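You operate a simulated robot arm through the tools that you are given. There is no shell and no other tool.

You run a simulated robot arm. Do the job below in one go: nothing can be reset, and whatever is moved stays where it is left.

Task
Test the trailer socket on the lamp board and reset the dead circuit.
Fine: selector to TAIL, BRAKE and TURN; press RESET under the dark lamp, turn back till that lamp lights, selector to OFF.
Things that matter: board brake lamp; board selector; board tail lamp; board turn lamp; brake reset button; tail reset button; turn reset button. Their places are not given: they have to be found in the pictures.

Only the result counts: the job must be done as asked and must still hold three seconds after the hand-in. Knocking over, shifting, dropping, spilling or breaking anything else fails it.

Robot
A 7-joint arm with a two-finger parallel gripper, fixed in place. Base frame: the origin is at the foot of the arm, x ahead of it, y to its left, z up. Units: mm, degrees, N and s.
Its first joint turns from -149.0 to 149.0 degrees. Payload 3.43 kg.
Tool frame: the origin (TCP) lies between the finger pads and is the grasp point; the fingertips stand 30 mm ahead of it; z points along the fingers, y is the line along which they close. The gripper opens to 94 mm. The fingers are 28 mm wide and 10 mm thick; the gripper's body (50 by 96 mm) begins 55 mm behind the TCP.
Orientation is told as [roll, pitch, yaw] about the base's x, y, z axes, in that order, counted from this pose: with the fingers straight down and closing along the base's y, the tool's x points along the base's -x, its y along +y and its z along -z.

Tools
- The arm moves only by the tool nudge_tool. Its argument "targets" is a list of rows, each a list of 7 numbers: the gripper command, from -1 (shut) to 1 (fully open), values between in proportion, then the shift along the tool's x, y, z in mm, then the turn, a rotation vector about the tool's x, y, z in degrees. In form: [[hand, dx, dy, dz, ax, ay, az], ...]. A call has 1 to 20 rows; each row shifts and turns the commanded pose from where the row before left it, along the tool's axes as they then stand. Rows are played at 5 a second. More than 50 mm and 8.6 degrees between two rows, or a gripper value outside its range, and nothing of the call is played. A pose out of reach is approached as far as the arm can. The call stops where the force on the tool passes 40 N (or 10 N more than at its start, if that is more) or the arm is blocked; 0.2 s more then pass. Each finger travels about 45 mm/s and halts on what it meets, pressing with about 43 N; the grip force reading is that of the motor and also rises with nothing between the fingers. The clock runs only during rows and for 0.2 s after the last one: add rows that do not move to give the fingers time. It gives the time, the measured TCP pose, the force on the tool (base axes), the opening and the grip force at its end, in the units of the frame above (readings bear some noise), with the torque about the TCP (base axes, N m) and any sound that the robot's microphone picked up.
- Cameras (640 x 400 px; columns grow to the right, rows downward): "scene" is fixed at [400.1, 500.6, 1549.9]; the picture's right is [-0.91, -0.41, 0.00], its down [-0.13, 0.30, -0.95] and it looks along [0.39, -0.86, -0.33] (base axes); focal length 354 px, centre (320, 200). "wrist" rides on the gripper at [76, 14, -103] in the tool frame; the picture's right is [-0.18, 0.98, 0.00], its down [-0.75, -0.14, -0.64] and it looks along [-0.63, -0.12, 0.77] (tool axes); focal length 243 px, centre (320, 200).
- grab_frame(camera): a new picture of that camera. It takes no simulated time.
- locate(camera, pixels): for up to 12 pixels [column, row] of the newest picture of that camera ("zoom" is the newest enlarged one), the place [x, y, z] in the base frame of the surface seen there, good to about 2 mm. It takes no simulated time.
- inspect(camera, box): a new picture of the part [left, top, right, bottom] of that camera's present view, enlarged. It takes no simulated time.
- finish_job(): hands the job in; it is judged then, once.

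Leave the gripper open and the arm clear of the work at the hand-in unless told otherwise.

The tools are called after "Call:" as a command line: name --pt "numbers of a row" for each row, then --argument value for the rest, lists and objects as JSON in quotes. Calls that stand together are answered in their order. nudge_tool: Moves the arm, as the interface text tells. Its arguments: {"type":"object","properties":{"targets":{"type":"array"}},"required":["targets"]} The other tools are called the same way: grab_frame (camera) takes a picture; locate (camera, pixels) gives the place of the surface under pixels of a picture; inspect (camera, box) takes an enlarged picture of a part of a camera's view; finish_job () hands the job in.

At the start:

```text
time: 0.0
tool_pos: [628.3, -762.0, 1138.7]
tcp_rot: [0.0, -0.1, 0.0]
force: [0.1, 0.1, -0.5]
ft_torque: [-0.01, 0.03, -0.01]
opening: 93.9
gripper_force: 0.0
```

scene: 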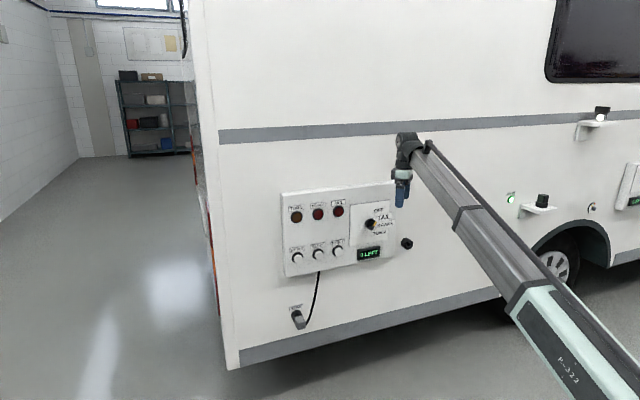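
wrist: 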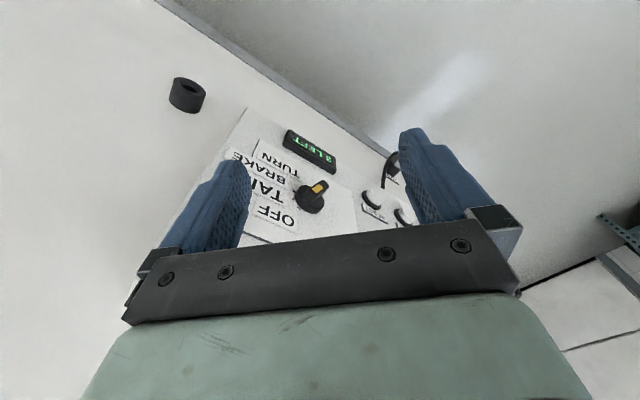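

The board sits on the trailer wall at about (280-395, 185-275) in the scene picture. It has three lamps, three buttons, a selector and a small display that may read "3 LEFT". I'll enlarge it first.

Call:
inspect --camera "scene" --box '[270, 170, 430, 280]'

Call:
inspect --camera "wrist" --box '[160, 60, 440, 260]'

```text
3.64 times, centred on (350, 225) of scene
```

zoom: 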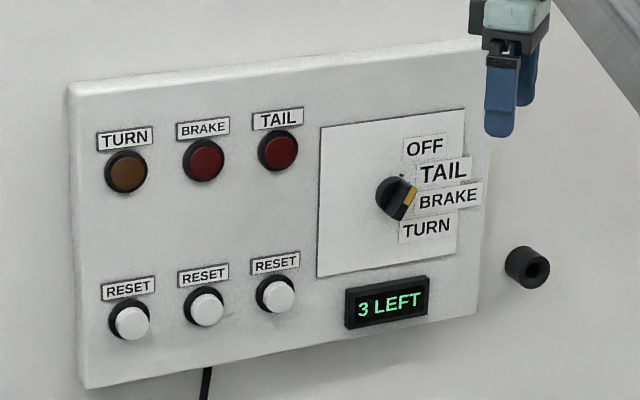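

```text
2.00 times, centred on (300, 160) of wrist
```

zoom: 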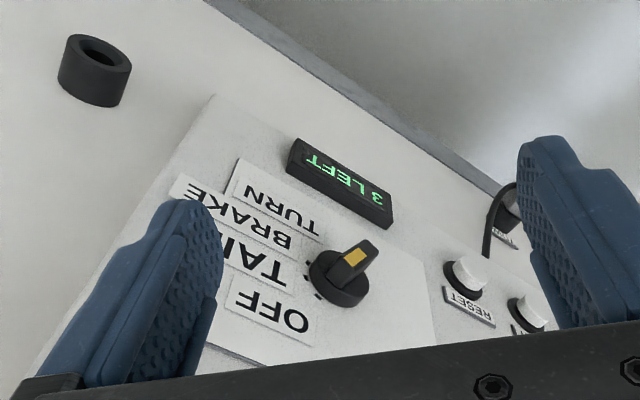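

The display reads "3 LEFT", so something is limited and I need to be careful. All three lamps are dark. Next I'll measure places in the enlarged wrist view: the knob at (340,277), its yellow mark (353,257), the labels and the display.

Call:
locate --camera "zoom" --pixels '[[353, 257], [367, 247], [325, 285], [345, 298], [290, 322], [275, 268], [263, 225], [280, 205], [340, 185], [467, 268], [532, 310], [400, 250]]'

Call:
inspect --camera "scene" --box '[350, 195, 400, 245]'

```text
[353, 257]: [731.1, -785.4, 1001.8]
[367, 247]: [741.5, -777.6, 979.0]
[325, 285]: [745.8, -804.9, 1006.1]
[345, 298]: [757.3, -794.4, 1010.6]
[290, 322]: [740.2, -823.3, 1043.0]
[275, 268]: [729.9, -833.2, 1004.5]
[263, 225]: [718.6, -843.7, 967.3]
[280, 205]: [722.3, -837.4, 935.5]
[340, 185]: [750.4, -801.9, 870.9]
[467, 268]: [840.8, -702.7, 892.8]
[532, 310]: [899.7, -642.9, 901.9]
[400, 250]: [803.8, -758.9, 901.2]
```

```text
8.00 times, centred on (375, 220) of scene
```

zoom: 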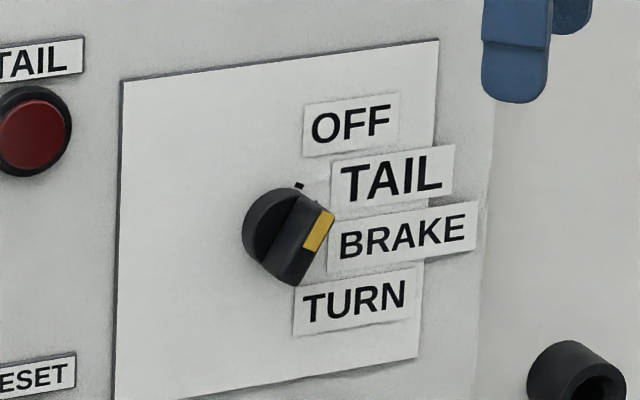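

The board faces roughly (-0.7, 0.7, 0). I'll enlarge the knob in the wrist view to read the pointer and the ticks.

Call:
inspect --camera "wrist" --box '[270, 150, 370, 230]'

Call:
inspect --camera "scene" --box '[360, 205, 390, 235]'

Call:
locate --camera "zoom" --pixels '[[320, 200], [250, 150]]'

```text
5.00 times, centred on (320, 190) of wrist
```

zoom: 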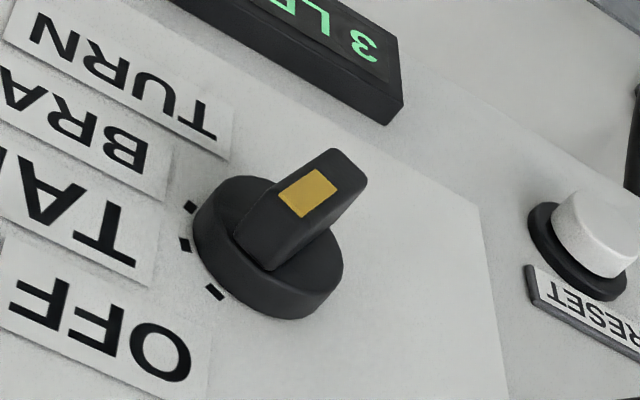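

```text
13.33 times, centred on (375, 220) of scene
```

zoom: 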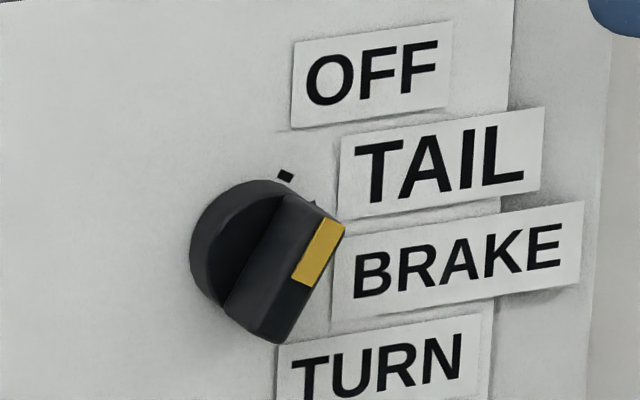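

```text
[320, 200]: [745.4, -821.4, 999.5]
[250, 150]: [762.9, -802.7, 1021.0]
```

The yellow pointer lines up with the upper tick, so the selector is at OFF. The turn order going clockwise is OFF, TAIL, BRAKE, TURN. I'll back away from the wall by about 150 mm, then tip the tool to point straight at the board along (0.707, -0.707, 0).

Call:
nudge_tool --pt "1 35 35 0 0 0 0" --pt "1 35 35 0 0 0 0" --pt "1 35 35 0 0 0 0" --pt "1 0 0 0 5.785 -5.785 0" --pt "1 0 0 0 5.785 -5.785 0" --pt "1 0 0 0 5.785 -5.785 0" --pt "1 0 0 0 5.785 -5.785 0" --pt "1 0 0 0 5.785 -5.785 0" --pt "1 0 0 0 5.785 -5.785 0" --pt "1 0 0 0 5.785 -5.785 0" --pt "1 0 0 0 5.785 -5.785 0" --pt "1 0 0 0 5.785 -5.785 0" --pt "1 0 0 0 5.785 -5.785 0" --pt "1 0 0 0 5.785 -5.785 0" --pt "1 0 0 0 0 0 0" --pt "1 0 0 0 0 0 0"

```text
time: 3.4
tool_pos: [524.5, -656.3, 1140.3]
tcp_rot: [-90.2, -45.0, 45.1]
force: [-0.3, -0.7, -0.1]
ft_torque: [0.0, -0.01, 0.0]
opening: 94.2
gripper_force: 0.0
```

The tool now points at the wall. I'll take both pictures to see the board head-on.

Call:
grab_frame --camera "wrist"

Call:
grab_frame --camera "scene"

```text
taken
```

wrist: 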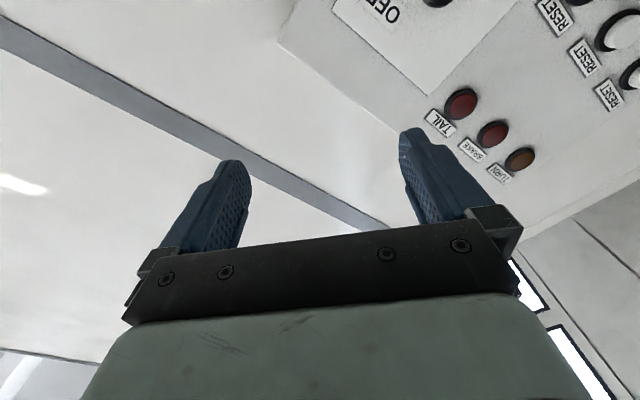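

```text
taken
```

scene: 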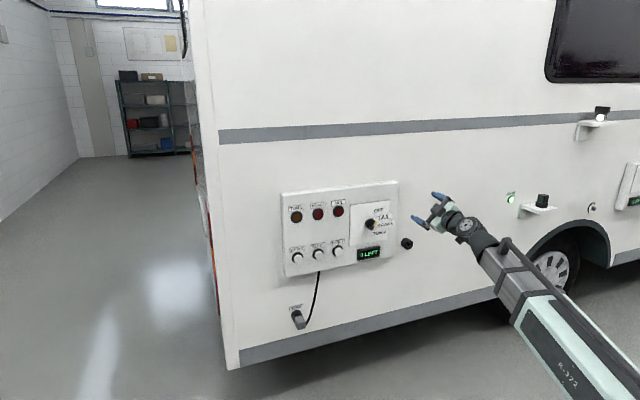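

I'll measure the selector plate and its parts in an enlarged scene view. Then I'll roll the tool -90° so the fingers straddle the pointer bar.

Call:
inspect --camera "scene" --box '[275, 175, 415, 275]'

Call:
nudge_tool --pt "1 0 0 0 0 0 -8.2" --pt "1 0 0 0 0 0 -8.2" --pt "1 0 0 0 0 0 -8.2" --pt "1 0 0 0 0 0 -8.2" --pt "1 0 0 0 0 0 -8.2" --pt "1 0 0 0 0 0 -8.2" --pt "1 0 0 0 0 0 -8.2" --pt "1 0 0 0 0 0 -8.2" --pt "1 0 0 0 0 0 -8.2" --pt "1 0 0 0 0 0 -8.2" --pt "1 0 0 0 0 0 -8" --pt "1 0 0 0 0 0 0" --pt "1 0 0 0 0 0 0"

Call:
grab_frame --camera "wrist"

```text
4.00 times, centred on (345, 225) of scene
```

zoom: 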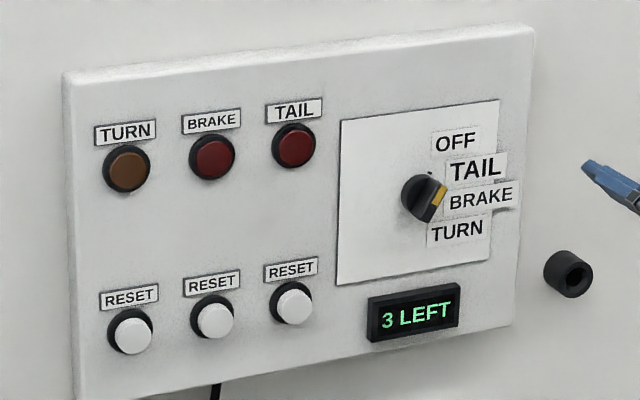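

```text
time: 6.2
tool_pos: [528.2, -651.0, 1143.9]
tcp_rot: [-89.5, 44.8, 44.8]
force: [-0.5, 0.2, -0.5]
ft_torque: [0.02, -0.03, 0.02]
opening: 94.0
gripper_force: 0.1
out of reach, approached as far as the arm can: row 11
```

```text
taken
```

wrist: 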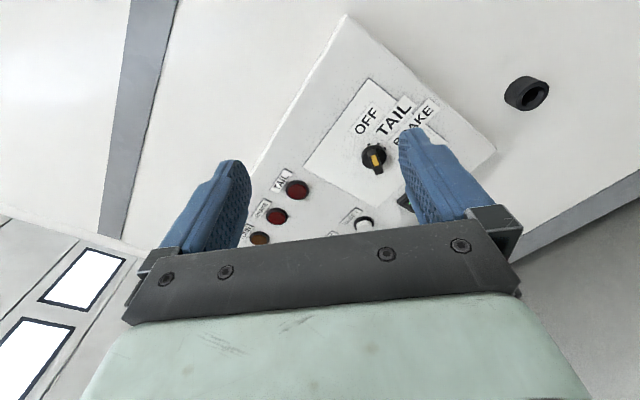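

The fingers now straddle the pointer direction. I'll enlarge the board in this wrist view and measure the knob.

Call:
inspect --camera "wrist" --box '[300, 90, 460, 190]'

```text
4.00 times, centred on (380, 140) of wrist
```

zoom: 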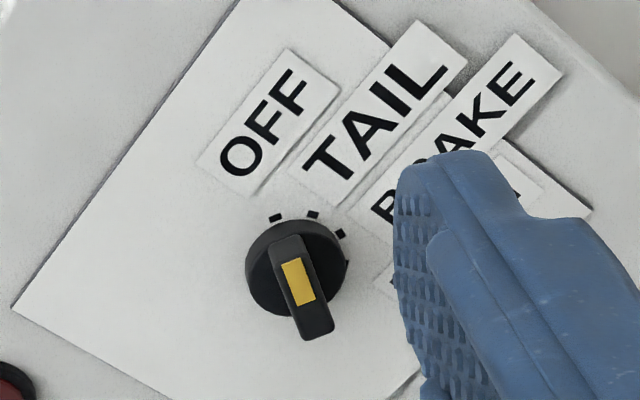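

The bar points to the first tick (276,217), which is OFF. The other ticks are at (313,214), (340,233) and (347,263). I'll measure these and the bar.

Call:
locate --camera "zoom" --pixels '[[276, 217], [313, 214], [340, 233], [347, 263], [290, 265], [303, 297], [313, 325], [285, 245], [254, 290], [330, 245], [250, 170], [318, 190]]'

```text
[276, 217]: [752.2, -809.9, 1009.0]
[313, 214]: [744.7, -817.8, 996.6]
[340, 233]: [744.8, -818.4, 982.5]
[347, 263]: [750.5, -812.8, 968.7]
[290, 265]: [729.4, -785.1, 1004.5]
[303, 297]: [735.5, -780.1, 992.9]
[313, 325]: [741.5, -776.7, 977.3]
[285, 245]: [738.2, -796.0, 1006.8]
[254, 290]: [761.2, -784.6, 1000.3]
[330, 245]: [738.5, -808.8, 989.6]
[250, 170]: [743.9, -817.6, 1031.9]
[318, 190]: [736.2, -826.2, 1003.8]
```

From the ticks and the bar I get the following, using r = distance to the right along the board:
- **Knob centre:** about r=30, z=989.5.
- **Depths:** the bar top is at depth n≈1071 and the panel at n≈1105.
- **Tick angles:** about +56°, +17°, -17° and -53°.

I'll move in line with the knob, still about 40 mm in front of it, and check the pose there.

Call:
nudge_tool --pt "1 -37.3 17.2 0 0 0 0" --pt "1 -37.3 17.2 0 0 0 0" --pt "1 -37.3 17.2 0 0 0 0" --pt "1 -37.3 17.2 0 0 0 0" --pt "1 0 0 40 0 0 0" --pt "1 0 0 40 0 0 0" --pt "1 0 0 40 0 0 0" --pt "1 0 0 36 0 0 0" --pt "1 0 0 0 0 0 0" --pt "1 0 0 0 0 0 0"

Call:
grab_frame --camera "wrist"

Call:
grab_frame --camera "scene"

```text
time: 8.4
tool_pos: [708.4, -695.7, 1017.1]
tcp_rot: [-89.5, 45.0, 44.9]
force: [-0.4, -0.4, 0.3]
ft_torque: [-0.03, 0.01, -0.02]
opening: 94.0
gripper_force: 0.2
out of reach, approached as far as the arm can: row 1, 2, 3, 4
```

```text
taken
```

wrist: 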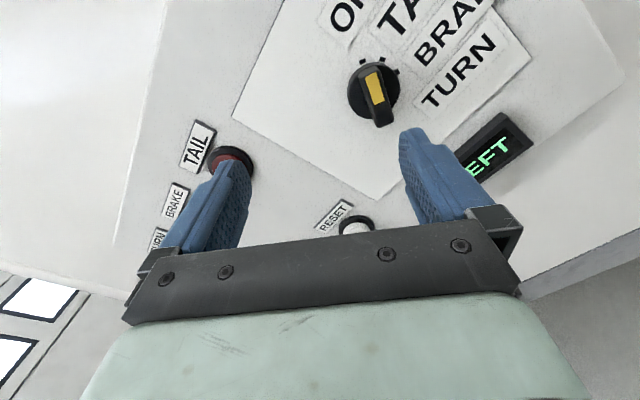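

```text
taken
```

scene: 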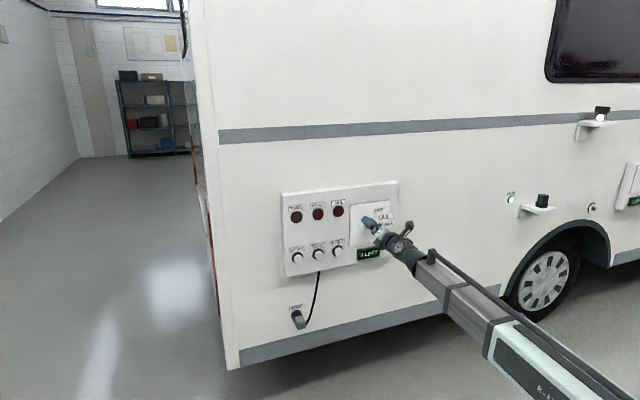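

The tool is at r=-9, z=1017, because the earlier rows were cut short by reach. I'll shift to the knob axis (+39 right, -27.6 down) and test the extra -12° roll in clear air.

Call:
nudge_tool --pt "1 4 23.5 0 0 0 0" --pt "1 4 23.5 0 0 0 0" --pt "1 0 0 0 0 0 0" --pt "1 0 0 0 0 0 -6" --pt "1 0 0 0 0 0 -6" --pt "1 0 0 0 0 0 0" --pt "1 0 0 0 0 0 0"

Call:
grab_frame --camera "wrist"

```text
time: 10.0
tool_pos: [707.1, -698.5, 1013.7]
tcp_rot: [-89.1, 56.9, 44.6]
force: [0.2, -0.1, 0.3]
ft_torque: [0.02, 0.02, 0.03]
opening: 93.9
gripper_force: 0.0
out of reach, approached as far as the arm can: row 1, 2, 4, 5
```

```text
taken
```

wrist: 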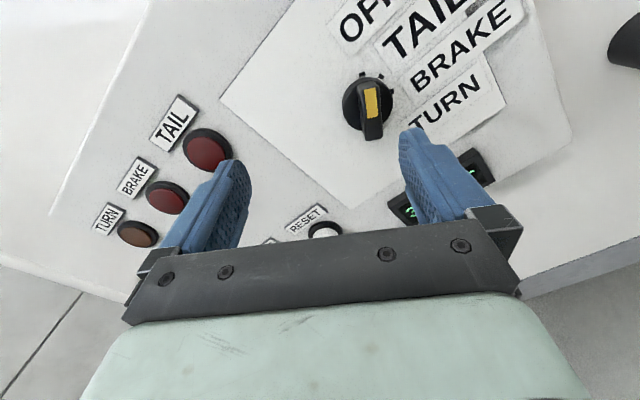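

Positions to the right and down are not reachable with this roll, so some joint is at its limit. The other grip, with the tool rolled 180° (x pointing down-left), straddles the bar equally well. I'll roll the other way in clear air, in two stages, and watch the reach.

Call:
nudge_tool --pt "1 0 0 -5 0 0 8.5" --pt "1 0 0 0 0 0 8.5" --pt "1 0 0 0 0 0 8.5" --pt "1 0 0 0 0 0 8.5" --pt "1 0 0 0 0 0 8.5" --pt "1 0 0 0 0 0 8.5" --pt "1 0 0 0 0 0 8.5" --pt "1 0 0 0 0 0 8.5" --pt "1 0 0 0 0 0 8.5" --pt "1 0 0 0 0 0 8.5" --pt "1 0 0 0 0 0 8.5" --pt "1 0 0 0 0 0 8.5" --pt "1 0 0 0 0 0 0" --pt "1 0 0 0 0 0 0"

Call:
nudge_tool --pt "1 0 0 0 0 0 8.5" --pt "1 0 0 0 0 0 8.5" --pt "1 0 0 0 0 0 8.5" --pt "1 0 0 0 0 0 8.5" --pt "1 0 0 0 0 0 8.5" --pt "1 0 0 0 0 0 8.5" --pt "1 0 0 0 0 0 8.5" --pt "1 0 0 0 0 0 8.5" --pt "1 0 0 0 0 0 8.5" --pt "1 0 0 0 0 0 0" --pt "1 0 0 0 0 0 0"

```text
time: 13.0
tool_pos: [706.6, -692.5, 1018.4]
tcp_rot: [-90.0, -45.0, 45.1]
force: [0.2, 0.3, 1.0]
ft_torque: [0.02, 0.0, 0.03]
opening: 94.1
gripper_force: 0.1
out of reach, approached as far as the arm can: row 1
```

```text
time: 15.4
tool_pos: [706.4, -691.2, 1018.7]
tcp_rot: [90.1, -58.4, -135.1]
force: [0.2, 0.1, 0.0]
ft_torque: [-0.01, 0.04, 0.0]
opening: 93.8
gripper_force: 0.1
```

With this roll the pose is fully reached: x at -121.5°, closing line across the bar. I'll shift to the knob axis, which is 40.8 right and 29 down, or about (3.6, -50) in tool axes.

Call:
nudge_tool --pt "1 1.8 -25 0 0 0 0" --pt "1 1.8 -25 0 0 0 0" --pt "1 0 0 0 0 0 0" --pt "1 0 0 0 0 0 0"

Call:
grab_frame --camera "wrist"

Call:
grab_frame --camera "scene"

```text
time: 16.4
tool_pos: [678.9, -722.4, 989.3]
tcp_rot: [90.1, -58.5, -135.2]
force: [-0.1, -0.3, 0.8]
ft_torque: [0.02, -0.02, -0.01]
opening: 93.7
gripper_force: 0.0
```

```text
taken
```

wrist: 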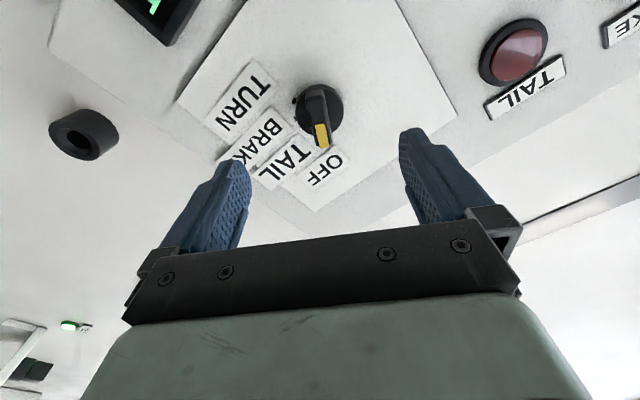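

```text
taken
```

scene: 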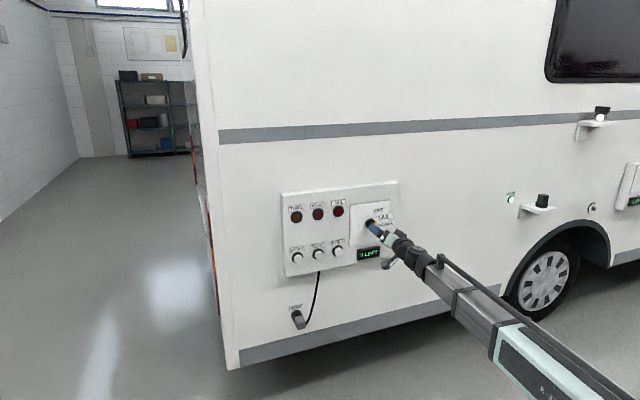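

The tool reached r=30.8, z=989.3, n=991. I'll enlarge the knob in the wrist view to refine its centre and angle.

Call:
inspect --camera "wrist" --box '[270, 70, 366, 160]'

```text
4.44 times, centred on (318, 115) of wrist
```

zoom: 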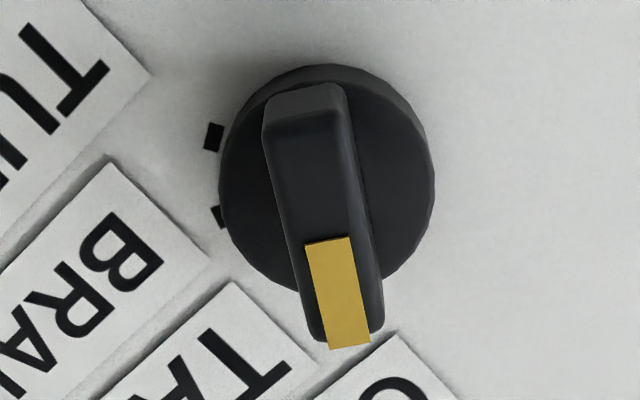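

Call:
locate --camera "zoom" --pixels '[[304, 130], [317, 190], [328, 245], [350, 343], [330, 290], [240, 160], [410, 150], [405, 220], [330, 75], [213, 137], [276, 130], [335, 130]]'

```text
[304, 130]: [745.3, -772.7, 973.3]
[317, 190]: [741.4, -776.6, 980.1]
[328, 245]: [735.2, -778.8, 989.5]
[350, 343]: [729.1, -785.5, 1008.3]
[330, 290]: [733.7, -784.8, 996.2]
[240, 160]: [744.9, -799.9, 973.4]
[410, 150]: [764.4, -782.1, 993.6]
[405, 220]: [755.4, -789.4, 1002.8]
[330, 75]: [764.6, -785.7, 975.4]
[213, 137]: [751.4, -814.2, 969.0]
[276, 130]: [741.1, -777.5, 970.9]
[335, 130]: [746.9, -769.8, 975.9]
```

The bar is about 11 mm wide, at an angle of about 59°, with its centre near r=28.6, z=989. Its top is at n=1072 and the disc top at n=1092. I'll shift 2 mm, narrow the fingers to about 45 mm, advance 66 mm so the tips sit at n≈1087, and then close onto the bar.

Call:
nudge_tool --pt "0 1.4 1.7 0 0 0 0" --pt "0 0 0 0 0 0 0" --pt "0 0 0 0 0 0 0" --pt "0 0 0 22 0 0 0" --pt "0 0 0 22 0 0 0" --pt "0 0 0 22 0 0 0" --pt "0 0 0 0 0 0 0" --pt "-0.7 0 0 0 0 0 0" --pt "-0.7 0 0 0 0 0 0" --pt "-0.7 0 0 0 0 0 0" --pt "-0.7 0 0 0 0 0 0"

Call:
inspect --camera "wrist" --box '[200, 50, 440, 250]'

Call:
inspect --camera "scene" --box '[275, 175, 415, 275]'

```text
time: 18.8
tool_pos: [726.0, -765.5, 988.4]
tcp_rot: [90.1, -58.4, -135.1]
force: [-1.8, -0.5, -1.8]
ft_torque: [0.04, 0.03, -0.04]
opening: 15.4
gripper_force: 1.7
```

```text
2.00 times, centred on (320, 150) of wrist
```

zoom: 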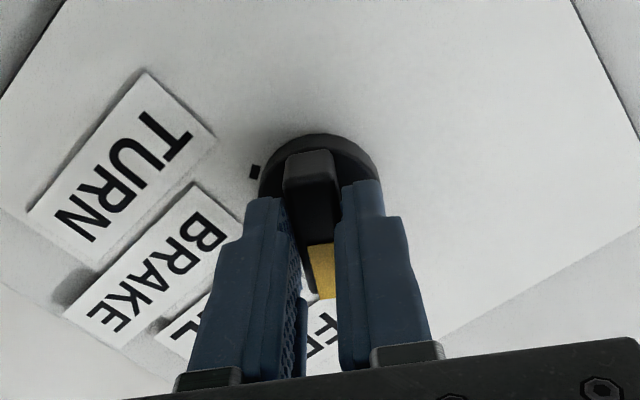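

```text
4.00 times, centred on (345, 225) of scene
```

zoom: 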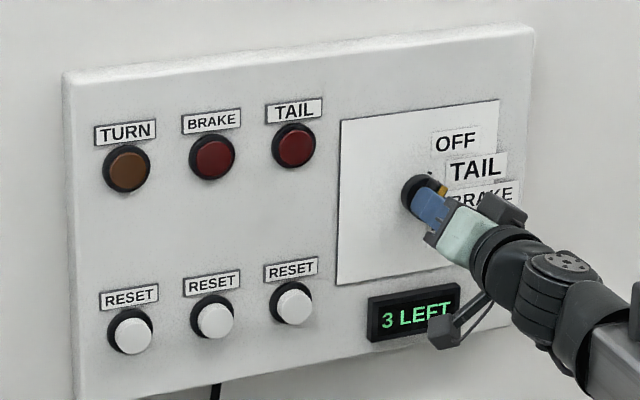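

The fingers straddle the bar at a 15.4 mm opening, with the tips clear of the disc. I'll close fully now and read the forces.

Call:
nudge_tool --pt "-1 0 0 0 0 0 0" --pt "-1 0 0 0 0 0 0" --pt "-1 0 0 0 0 0 0"

```text
time: 19.6
tool_pos: [725.8, -767.0, 988.5]
tcp_rot: [90.1, -58.5, -135.1]
force: [-5.2, -1.9, -4.2]
ft_torque: [0.0, 0.0, -0.18]
opening: 15.0
gripper_force: 44.7
```

The bar is 15 mm wide and held, with small forces. I'll turn it clockwise about 36° to TAIL in small steps.

Call:
nudge_tool --pt "-1 0 0 0 0 0 6" --pt "-1 0 0 0 0 0 6" --pt "-1 0 0 0 0 0 6" --pt "-1 0 0 0 0 0 6" --pt "-1 0 0 0 0 0 6" --pt "-1 0 0 0 0 0 6" --pt "-1 0 0 0 0 0 0" --pt "-1 0 0 0 0 0 0"

Call:
inspect --camera "scene" --box '[275, 175, 415, 275]'

Call:
inspect --camera "wrist" --box '[200, 50, 440, 250]'

```text
time: 21.4
tool_pos: [726.0, -766.0, 990.0]
tcp_rot: [90.1, -22.5, -135.1]
force: [-0.3, -12.1, 17.2]
ft_torque: [-0.6, -0.58, -1.51]
opening: 14.8
gripper_force: 45.3
```

```text
4.00 times, centred on (345, 225) of scene
```

zoom: 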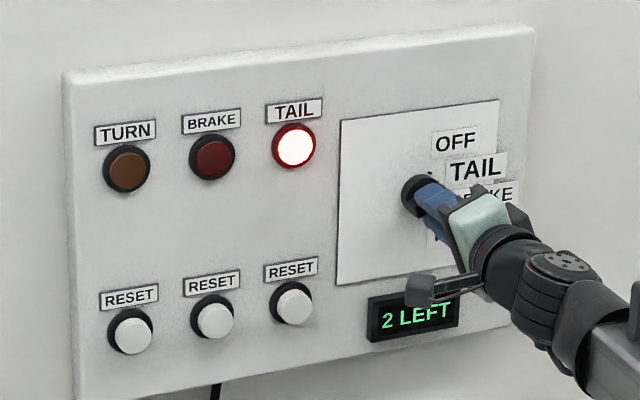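

```text
2.00 times, centred on (320, 150) of wrist
```

zoom: 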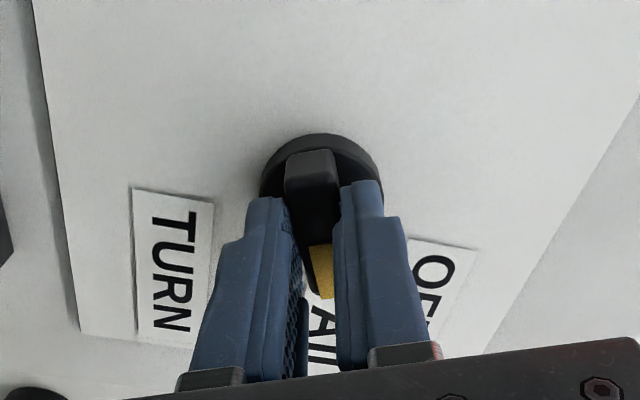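

The TAIL lamp at (294,146) lights up and the display reads "2 LEFT", so the tail circuit is good. A sideways force of about 19 N shows the knob axis is a few mm to the right of my grip centre. I'll loosen, shift 2.5 mm right, and grip again.

Call:
nudge_tool --pt "-0.5 0 0 0 0 0 0" --pt "-0.5 0 0 0 0 0 0" --pt "-0.5 -2.3 -0.96 0 0 0 0" --pt "-0.5 0 0 0 0 0 0"

Call:
inspect --camera "wrist" --box '[260, 90, 380, 210]'

Call:
nudge_tool --pt "-1 0 0 0 0 0 0" --pt "-1 0 0 0 0 0 0" --pt "-1 0 0 0 0 0 0"

Call:
inspect --camera "scene" --box '[275, 175, 415, 275]'

```text
time: 22.4
tool_pos: [725.5, -767.3, 988.3]
tcp_rot: [90.1, -22.6, -135.1]
force: [0.0, -0.1, -0.2]
ft_torque: [0.04, 0.03, 0.01]
opening: 23.5
gripper_force: 0.0
```

```text
3.33 times, centred on (320, 150) of wrist
```

zoom: 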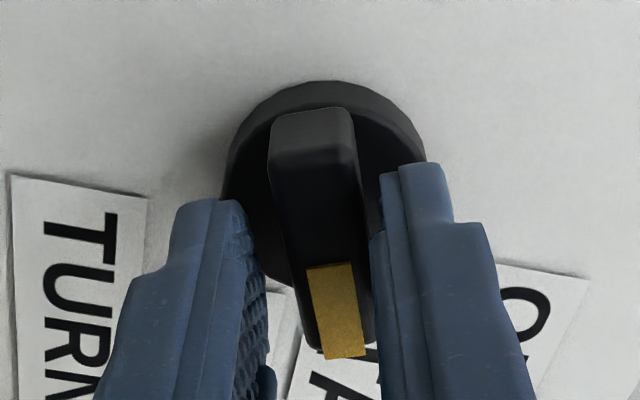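

```text
time: 23.2
tool_pos: [725.8, -766.8, 989.5]
tcp_rot: [90.2, -22.6, -134.9]
force: [7.5, -1.5, 14.7]
ft_torque: [-0.13, -0.13, 0.24]
opening: 14.9
gripper_force: 45.3
```

```text
4.00 times, centred on (345, 225) of scene
```

zoom: 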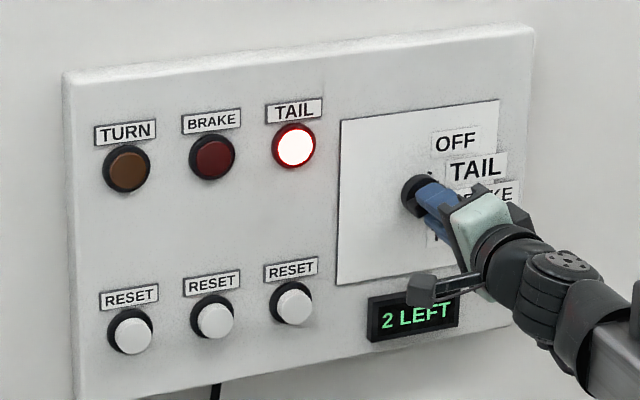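

The tail lamp is still lit. The gripped bar pulls the hand about 1.3 mm along +y, so I'll shift that much, then turn 35° clockwise to BRAKE.

Call:
nudge_tool --pt "-1 -0.2 1.3 0 0 0 0" --pt "-1 0 0 0 0 0 5" --pt "-1 0 0 0 0 0 6" --pt "-1 0 0 0 0 0 6" --pt "-1 0 0 0 0 0 6" --pt "-1 0 0 0 0 0 6" --pt "-1 0 0 0 0 0 6" --pt "-1 0 0 0 0 0 0" --pt "-1 0 0 0 0 0 0"

Call:
inspect --camera "scene" --box '[275, 175, 415, 275]'

Call:
inspect --camera "wrist" --box '[200, 50, 440, 250]'

```text
time: 25.2
tool_pos: [726.3, -767.1, 990.7]
tcp_rot: [90.1, 12.5, -135.0]
force: [0.3, 4.9, 3.5]
ft_torque: [-0.2, -0.25, 1.56]
opening: 15.0
gripper_force: 45.2
```

```text
4.00 times, centred on (345, 225) of scene
```

zoom: 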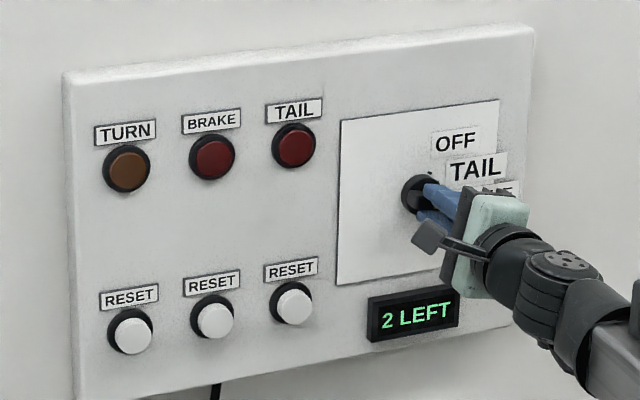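

```text
2.00 times, centred on (320, 150) of wrist
```

zoom: 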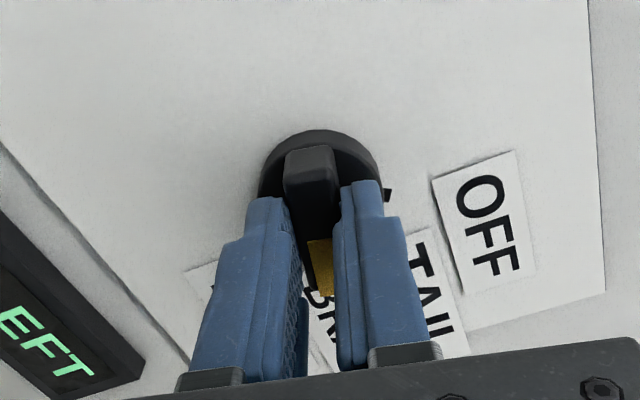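

The TAIL lamp went out and the brake lamp is dark, with the display still at "2 LEFT". The bar is at about -12.5° while the BRAKE tick is nearer -16 to -18°, so I may be just short. I'll turn 5° more and let it settle.

Call:
nudge_tool --pt "-1 0 0 0 0 0 2.5" --pt "-1 0 0 0 0 0 2.5" --pt "-1 0 0 0 0 0 0" --pt "-1 0 0 0 0 0 0"

Call:
inspect --camera "scene" --box '[275, 175, 415, 275]'

Call:
inspect --camera "wrist" --box '[200, 50, 440, 250]'

```text
time: 26.2
tool_pos: [725.3, -766.2, 990.9]
tcp_rot: [90.0, 17.5, -135.0]
force: [2.0, 3.7, 9.3]
ft_torque: [-0.06, -0.05, -0.11]
opening: 15.0
gripper_force: 44.9
```

```text
4.00 times, centred on (345, 225) of scene
```

zoom: 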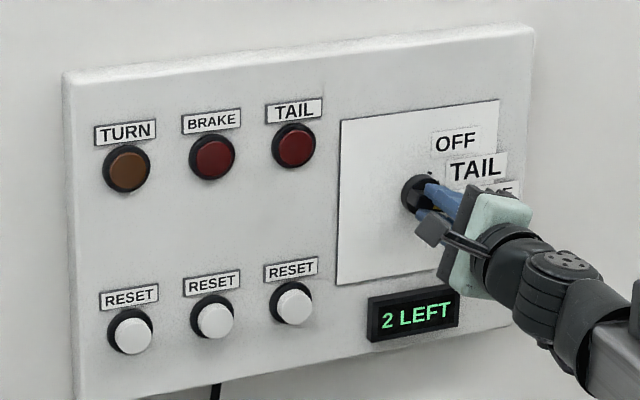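

```text
2.00 times, centred on (320, 150) of wrist
```

zoom: 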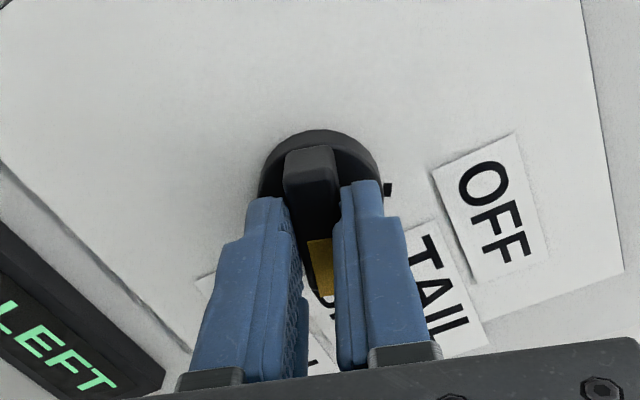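

The twist load has dropped to near zero, which suggests the selector has settled in a detent. The brake lamp is dark. I'll loosen and back off to check that the pointer really sits on the BRAKE tick.

Call:
nudge_tool --pt "-0.4 0 0 0 0 0 0" --pt "-0.4 0 0 0 0 0 0" --pt "-0.4 0 0 -25 0 0 0" --pt "-0.2 0 0 -30 0 0 0" --pt "0.3 0 0 0 0 0 0" --pt "0.6 0 0 0 0 0 0" --pt "0.6 0 0 0 0 0 0"

Call:
inspect --camera "wrist" --box '[240, 50, 400, 160]'

Call:
inspect --camera "scene" --box '[275, 175, 415, 275]'

```text
time: 27.8
tool_pos: [685.5, -729.0, 989.5]
tcp_rot: [90.2, 17.4, -135.0]
force: [-1.0, -0.2, -0.1]
ft_torque: [0.0, -0.01, -0.03]
opening: 75.3
gripper_force: 0.1
```

```text
3.64 times, centred on (320, 105) of wrist
```

zoom: 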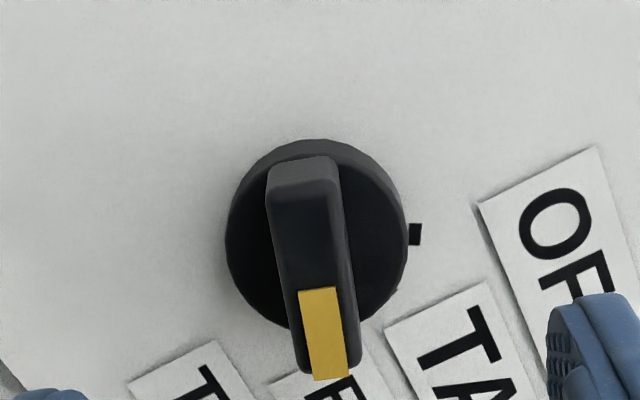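

```text
4.00 times, centred on (345, 225) of scene
```

zoom: 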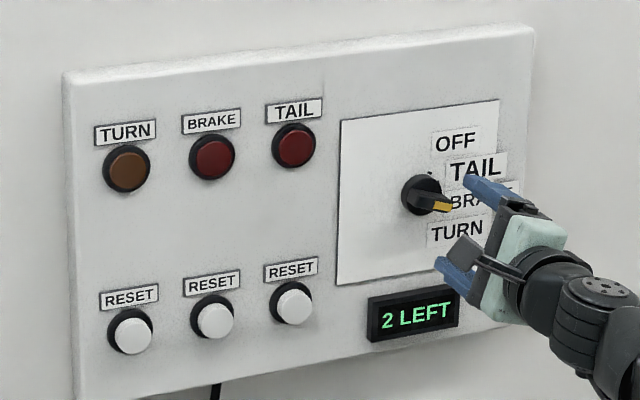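

The pointer lies on BRAKE and the lamp is dark. I'll measure the bar's angle to be sure.

Call:
inspect --camera "wrist" --box '[240, 50, 400, 160]'

Call:
locate --camera "zoom" --pixels '[[303, 190], [308, 220], [317, 265], [320, 292], [332, 370], [415, 234], [285, 200], [325, 200]]'

```text
3.64 times, centred on (320, 105) of wrist
```

zoom: 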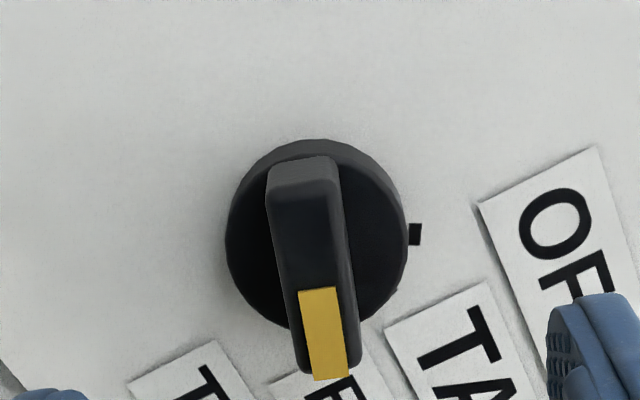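

```text
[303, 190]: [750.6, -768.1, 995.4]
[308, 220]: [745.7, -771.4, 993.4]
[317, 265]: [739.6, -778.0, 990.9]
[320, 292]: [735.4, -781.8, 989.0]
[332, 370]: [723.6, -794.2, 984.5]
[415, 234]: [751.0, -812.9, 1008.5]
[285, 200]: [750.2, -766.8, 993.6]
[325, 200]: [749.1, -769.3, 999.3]
```

The bar angle is -16°, right on the BRAKE tick, so the selector is at BRAKE and the brake lamp is dark. I'll still test TURN as asked: go back in, grip, and turn 36° further.

Call:
nudge_tool --pt "0 0 0 0 0 0 0" --pt "-0.2 0 0 0 0 0 0" --pt "-0.4 0 0 25 0 0 0" --pt "-0.4 0 0 30 0 0 0" --pt "-0.4 0 0 0 0 0 0" --pt "-1 0 0 0 0 0 0" --pt "-1 0 0 0 0 0 0" --pt "-1 0 0 0 0 0 0"

```text
time: 29.6
tool_pos: [726.5, -765.9, 991.5]
tcp_rot: [90.0, 17.6, -135.0]
force: [-0.3, 0.7, -9.3]
ft_torque: [0.17, 0.18, 0.0]
opening: 15.1
gripper_force: 44.6
```

The bar is gripped with a small load. I'll turn 36° clockwise to TURN.

Call:
nudge_tool --pt "-1 0 0 0 0 0 6" --pt "-1 0 0 0 0 0 6" --pt "-1 0 0 0 0 0 6" --pt "-1 0 0 0 0 0 6" --pt "-1 0 0 0 0 0 6" --pt "-1 0 0 0 0 0 6" --pt "-1 0 0 0 0 0 0" --pt "-1 0 0 0 0 0 0"

Call:
inspect --camera "scene" --box '[275, 175, 415, 275]'

```text
time: 31.5
tool_pos: [726.8, -765.8, 990.9]
tcp_rot: [90.3, 53.6, -134.6]
force: [-2.8, 2.7, 5.3]
ft_torque: [-0.02, -0.01, -0.04]
opening: 15.1
gripper_force: 44.9
stopped in row 8: the force on the tool passed its limit at 41 N (the readings are from after the stop); the commanded pose is now the measured one
```

```text
4.00 times, centred on (345, 225) of scene
```

zoom: 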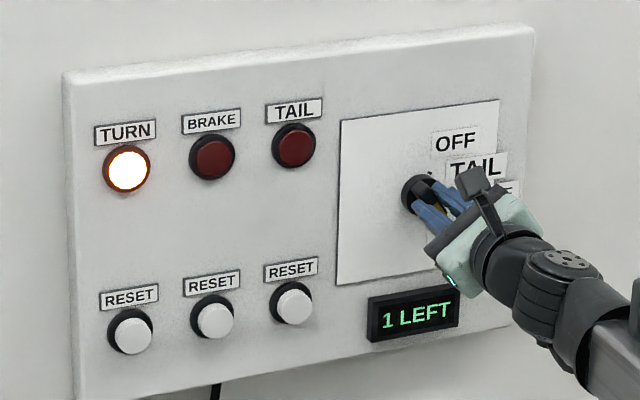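

The TURN lamp lights and the display reads "1 LEFT". BRAKE is therefore the dead circuit, and its reset is the middle button. I'll open, back away 90 mm and measure the buttons.

Call:
nudge_tool --pt "-0.4 0 0 0 0 0 0" --pt "-0.4 0 0 0 0 0 0" --pt "-0.4 0 0 -30 0 0 0" --pt "-0.4 0 0 -30 0 0 0" --pt "-0.4 0 0 -30 0 0 0" --pt "-1 0 0 0 0 0 0" --pt "-1 0 0 0 0 0 0" --pt "-1 0 0 0 0 0 0"

Call:
grab_frame --camera "wrist"

Call:
inspect --camera "scene" --box '[275, 175, 415, 275]'

Call:
locate --camera "zoom" --pixels '[[134, 336], [215, 320], [295, 304], [215, 310], [207, 320], [223, 320], [215, 330], [240, 345], [197, 318], [193, 306], [420, 190], [440, 210]]'

```text
time: 33.3
tool_pos: [663.5, -703.3, 988.8]
tcp_rot: [90.3, 53.7, -134.7]
force: [1.1, 0.1, -1.2]
ft_torque: [0.02, 0.02, -0.03]
opening: 0.1
gripper_force: 32.6
```

```text
taken
```

wrist: 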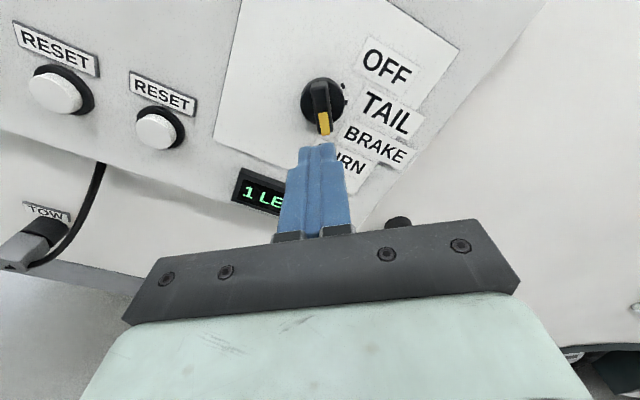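

```text
4.00 times, centred on (345, 225) of scene
```

zoom: 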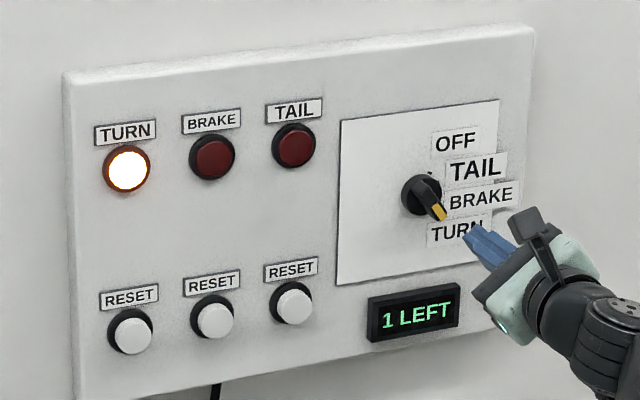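

```text
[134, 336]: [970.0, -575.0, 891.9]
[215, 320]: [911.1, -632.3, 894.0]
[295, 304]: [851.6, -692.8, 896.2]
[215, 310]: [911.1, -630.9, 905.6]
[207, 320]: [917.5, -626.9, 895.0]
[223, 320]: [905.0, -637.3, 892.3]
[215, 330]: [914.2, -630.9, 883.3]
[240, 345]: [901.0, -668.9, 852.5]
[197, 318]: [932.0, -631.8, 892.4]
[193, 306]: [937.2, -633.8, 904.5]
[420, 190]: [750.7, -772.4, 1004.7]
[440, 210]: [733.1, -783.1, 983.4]
```

The knob is on TURN and the lamp is lit. The middle RESET front is at about (911,-632,894), which is r≈-197, n≈1091. I'll cross-check with the wrist view, where it is the left button at (55,95).

Call:
locate --camera "wrist" --pixels '[[53, 95], [35, 92], [70, 98], [52, 82], [54, 107], [155, 132], [20, 130], [110, 70]]'

```text
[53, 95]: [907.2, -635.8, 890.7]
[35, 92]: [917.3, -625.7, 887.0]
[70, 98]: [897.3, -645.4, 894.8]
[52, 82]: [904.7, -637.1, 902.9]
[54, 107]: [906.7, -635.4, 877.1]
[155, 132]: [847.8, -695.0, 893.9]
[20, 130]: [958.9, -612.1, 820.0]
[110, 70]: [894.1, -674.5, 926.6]
```

Both views agree on a centre near r=-194.5, z=892, with the front at n=1091. With the fingers shut, I'll move sideways in front of it, keeping clear of the wall.

Call:
nudge_tool --pt "-1 9.1 -39.4 0 0 0 0" --pt "-1 9.1 -39.4 0 0 0 0" --pt "-1 9.1 -39.4 0 0 0 0" --pt "-1 9.1 -39.4 0 0 0 0" --pt "-1 9.1 -39.4 0 0 0 0" --pt "-1 9.1 -39.4 0 0 0 0" --pt "-1 0 0 0 0 0 0" --pt "-1 0 0 0 0 0 0"

Call:
grab_frame --camera "wrist"

Call:
grab_frame --camera "scene"

```text
time: 35.1
tool_pos: [763.2, -610.9, 918.8]
tcp_rot: [87.6, 53.5, -131.4]
force: [0.6, -0.7, 0.1]
ft_torque: [-0.03, 0.0, 0.01]
opening: 0.0
gripper_force: 32.8
out of reach, approached as far as the arm can: row 2, 3, 4, 5, 6
```

```text
taken
```

wrist: 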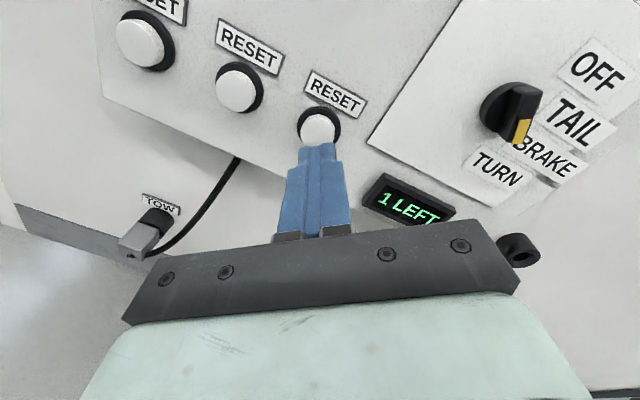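

```text
taken
```

scene: 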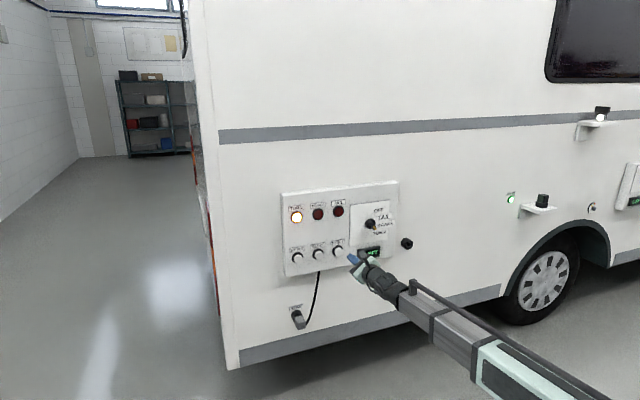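

The tool stopped at reach limits short of the middle button, because this roll is near a joint limit. I'll back off 15 mm, roll about 112° back toward mid-range, then go on.

Call:
nudge_tool --pt "-1 0 0 -15 0 0 0" --pt "-1 0 0 0 0 0 -8" --pt "-1 0 0 0 0 0 -8" --pt "-1 0 0 0 0 0 -8" --pt "-1 0 0 0 0 0 -8" --pt "-1 0 0 0 0 0 -8" --pt "-1 0 0 0 0 0 -8" --pt "-1 0 0 0 0 0 -8" --pt "-1 0 0 0 0 0 -8" --pt "-1 0 0 0 0 0 -8" --pt "-1 0 0 0 0 0 -8" --pt "-1 0 0 0 0 0 -8" --pt "-1 0 0 0 0 0 -8" --pt "-1 0 0 0 0 0 -8" --pt "-1 0 0 0 0 0 -8" --pt "-1 0 0 0 0 0 0" --pt "-1 0 0 0 0 0 0"

```text
time: 38.7
tool_pos: [740.2, -610.7, 923.3]
tcp_rot: [87.8, -58.5, -128.6]
force: [-0.5, 0.9, 0.0]
ft_torque: [0.05, -0.01, 0.03]
opening: 0.0
gripper_force: 32.8
out of reach, approached as far as the arm can: row 1, 2, 9
```

The roll was reached, with the tool about 5° off square to the wall. I'll square it up, then shift left and down to the middle button while staying in front.

Call:
nudge_tool --pt "-1 0 0 0 3.24 -3.33 0" --pt "-1 0 0 0 0 0 0" --pt "-1 26.8 23.8 0 0 0 0" --pt "-1 26.8 23.8 0 0 0 0" --pt "-1 26.8 23.8 0 0 0 0" --pt "-1 0 0 0 0 0 0" --pt "-1 0 0 0 0 0 0"

Call:
grab_frame --camera "wrist"

Call:
inspect --camera "scene" --box '[255, 165, 415, 285]'

```text
time: 40.3
tool_pos: [801.5, -549.1, 886.1]
tcp_rot: [90.3, -58.3, -135.9]
force: [0.5, -0.6, 0.4]
ft_torque: [0.02, 0.04, -0.01]
opening: 0.1
gripper_force: 33.2
out of reach, approached as far as the arm can: row 1, 3, 4
```

```text
taken
```

wrist: 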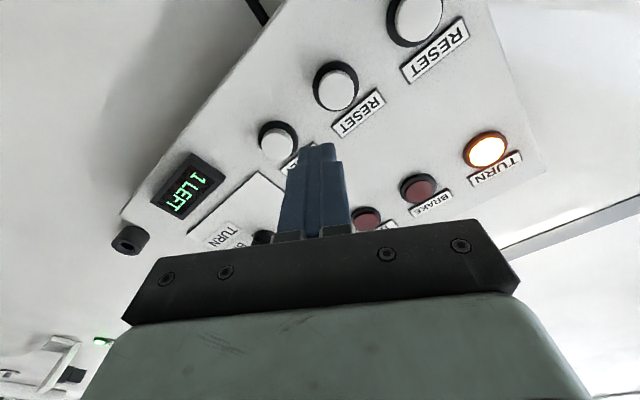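

```text
3.33 times, centred on (335, 225) of scene
```

zoom: 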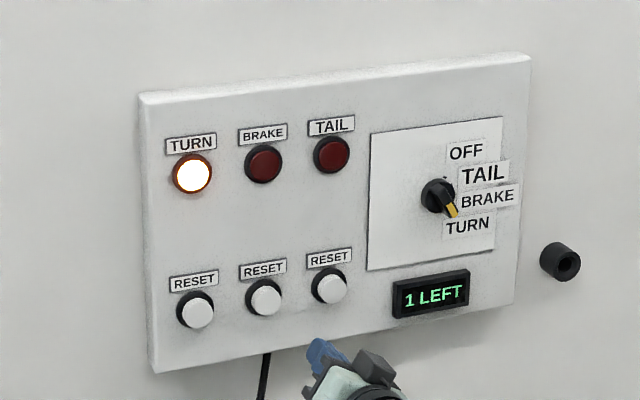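

The tool is now square, at r=-178.5, z=886. The middle button is at (338,92) in the wrist picture, with the tail reset at (278,140) and the turn reset at (415,18). I'll measure it again from here.

Call:
locate --camera "wrist" --pixels '[[336, 92], [322, 92], [350, 92], [336, 80], [336, 105], [275, 142], [415, 18], [350, 75]]'

```text
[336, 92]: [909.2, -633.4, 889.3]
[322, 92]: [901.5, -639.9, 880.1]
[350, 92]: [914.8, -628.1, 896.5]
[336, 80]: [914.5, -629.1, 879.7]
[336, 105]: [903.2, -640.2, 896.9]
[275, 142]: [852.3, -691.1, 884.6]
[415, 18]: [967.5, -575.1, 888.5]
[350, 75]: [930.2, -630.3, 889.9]
```

The centre is confirmed at r≈-195, z≈890.5, with the front at n=1091. I'll line up (4.9, 16.4 in tool axes) and advance 93 mm, stopping about 12 mm short.

Call:
nudge_tool --pt "-1 4.9 16.4 0 0 0 0" --pt "-1 0 0 0 0 0 0" --pt "-1 0 0 35 0 0 0" --pt "-1 0 0 35 0 0 0" --pt "-1 0 0 23 0 0 0" --pt "-1 0 0 0 0 0 0" --pt "-1 0 0 0 0 0 0"

Call:
grab_frame --camera "wrist"

Call:
inspect --camera "scene" --box '[255, 165, 415, 285]'

```text
time: 41.9
tool_pos: [878.4, -604.8, 894.1]
tcp_rot: [90.1, -58.4, -135.7]
force: [-0.2, 0.2, -0.4]
ft_torque: [0.0, -0.01, -0.01]
opening: 0.0
gripper_force: 33.5
```

```text
taken
```

wrist: 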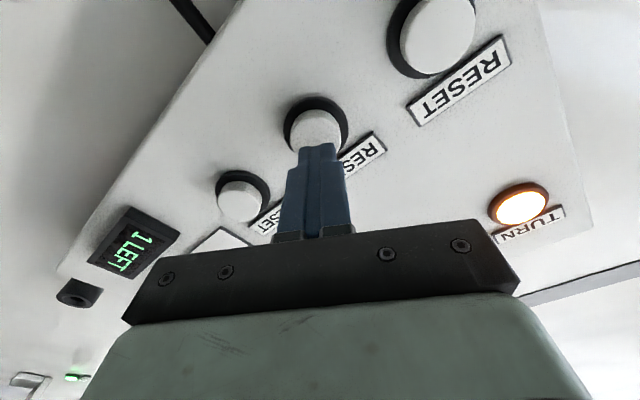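

```text
3.33 times, centred on (335, 225) of scene
```

zoom: 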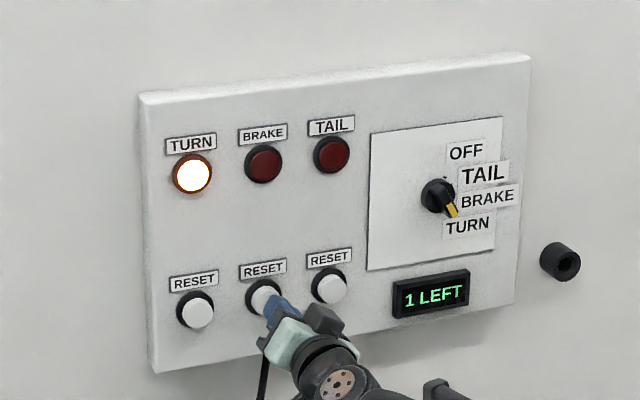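

The fingertips are centred just before the middle RESET, with about 12 mm left. I'll trim 3 mm down, then press in slowly in 2 mm steps.

Call:
nudge_tool --pt "-1 3.1 -0.7 0 0 0 0" --pt "-1 0 0 5 0 0 0" --pt "-1 0 0 4 0 0 0" --pt "-1 0 0 2 0 0 0" --pt "-1 0 0 2 0 0 0" --pt "-1 0 0 2 0 0 0" --pt "-1 0 0 0 0 0 0"

Call:
inspect --camera "scene" --box '[255, 165, 415, 285]'

```text
time: 43.5
tool_pos: [890.2, -615.2, 890.9]
tcp_rot: [90.3, -58.3, -135.7]
force: [-1.6, 1.8, -0.3]
ft_torque: [0.04, 0.03, 0.0]
opening: 0.2
gripper_force: 33.3
```

```text
3.33 times, centred on (335, 225) of scene
```

zoom: 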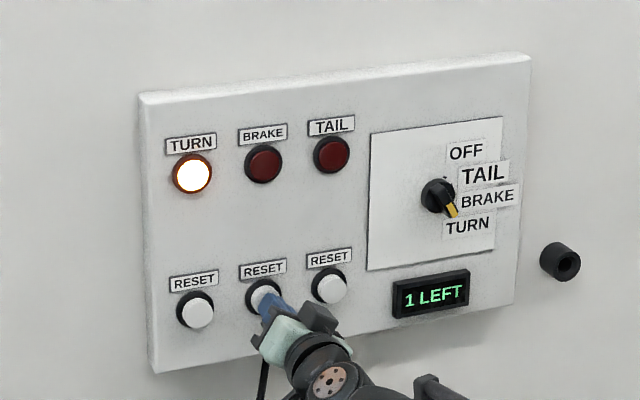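

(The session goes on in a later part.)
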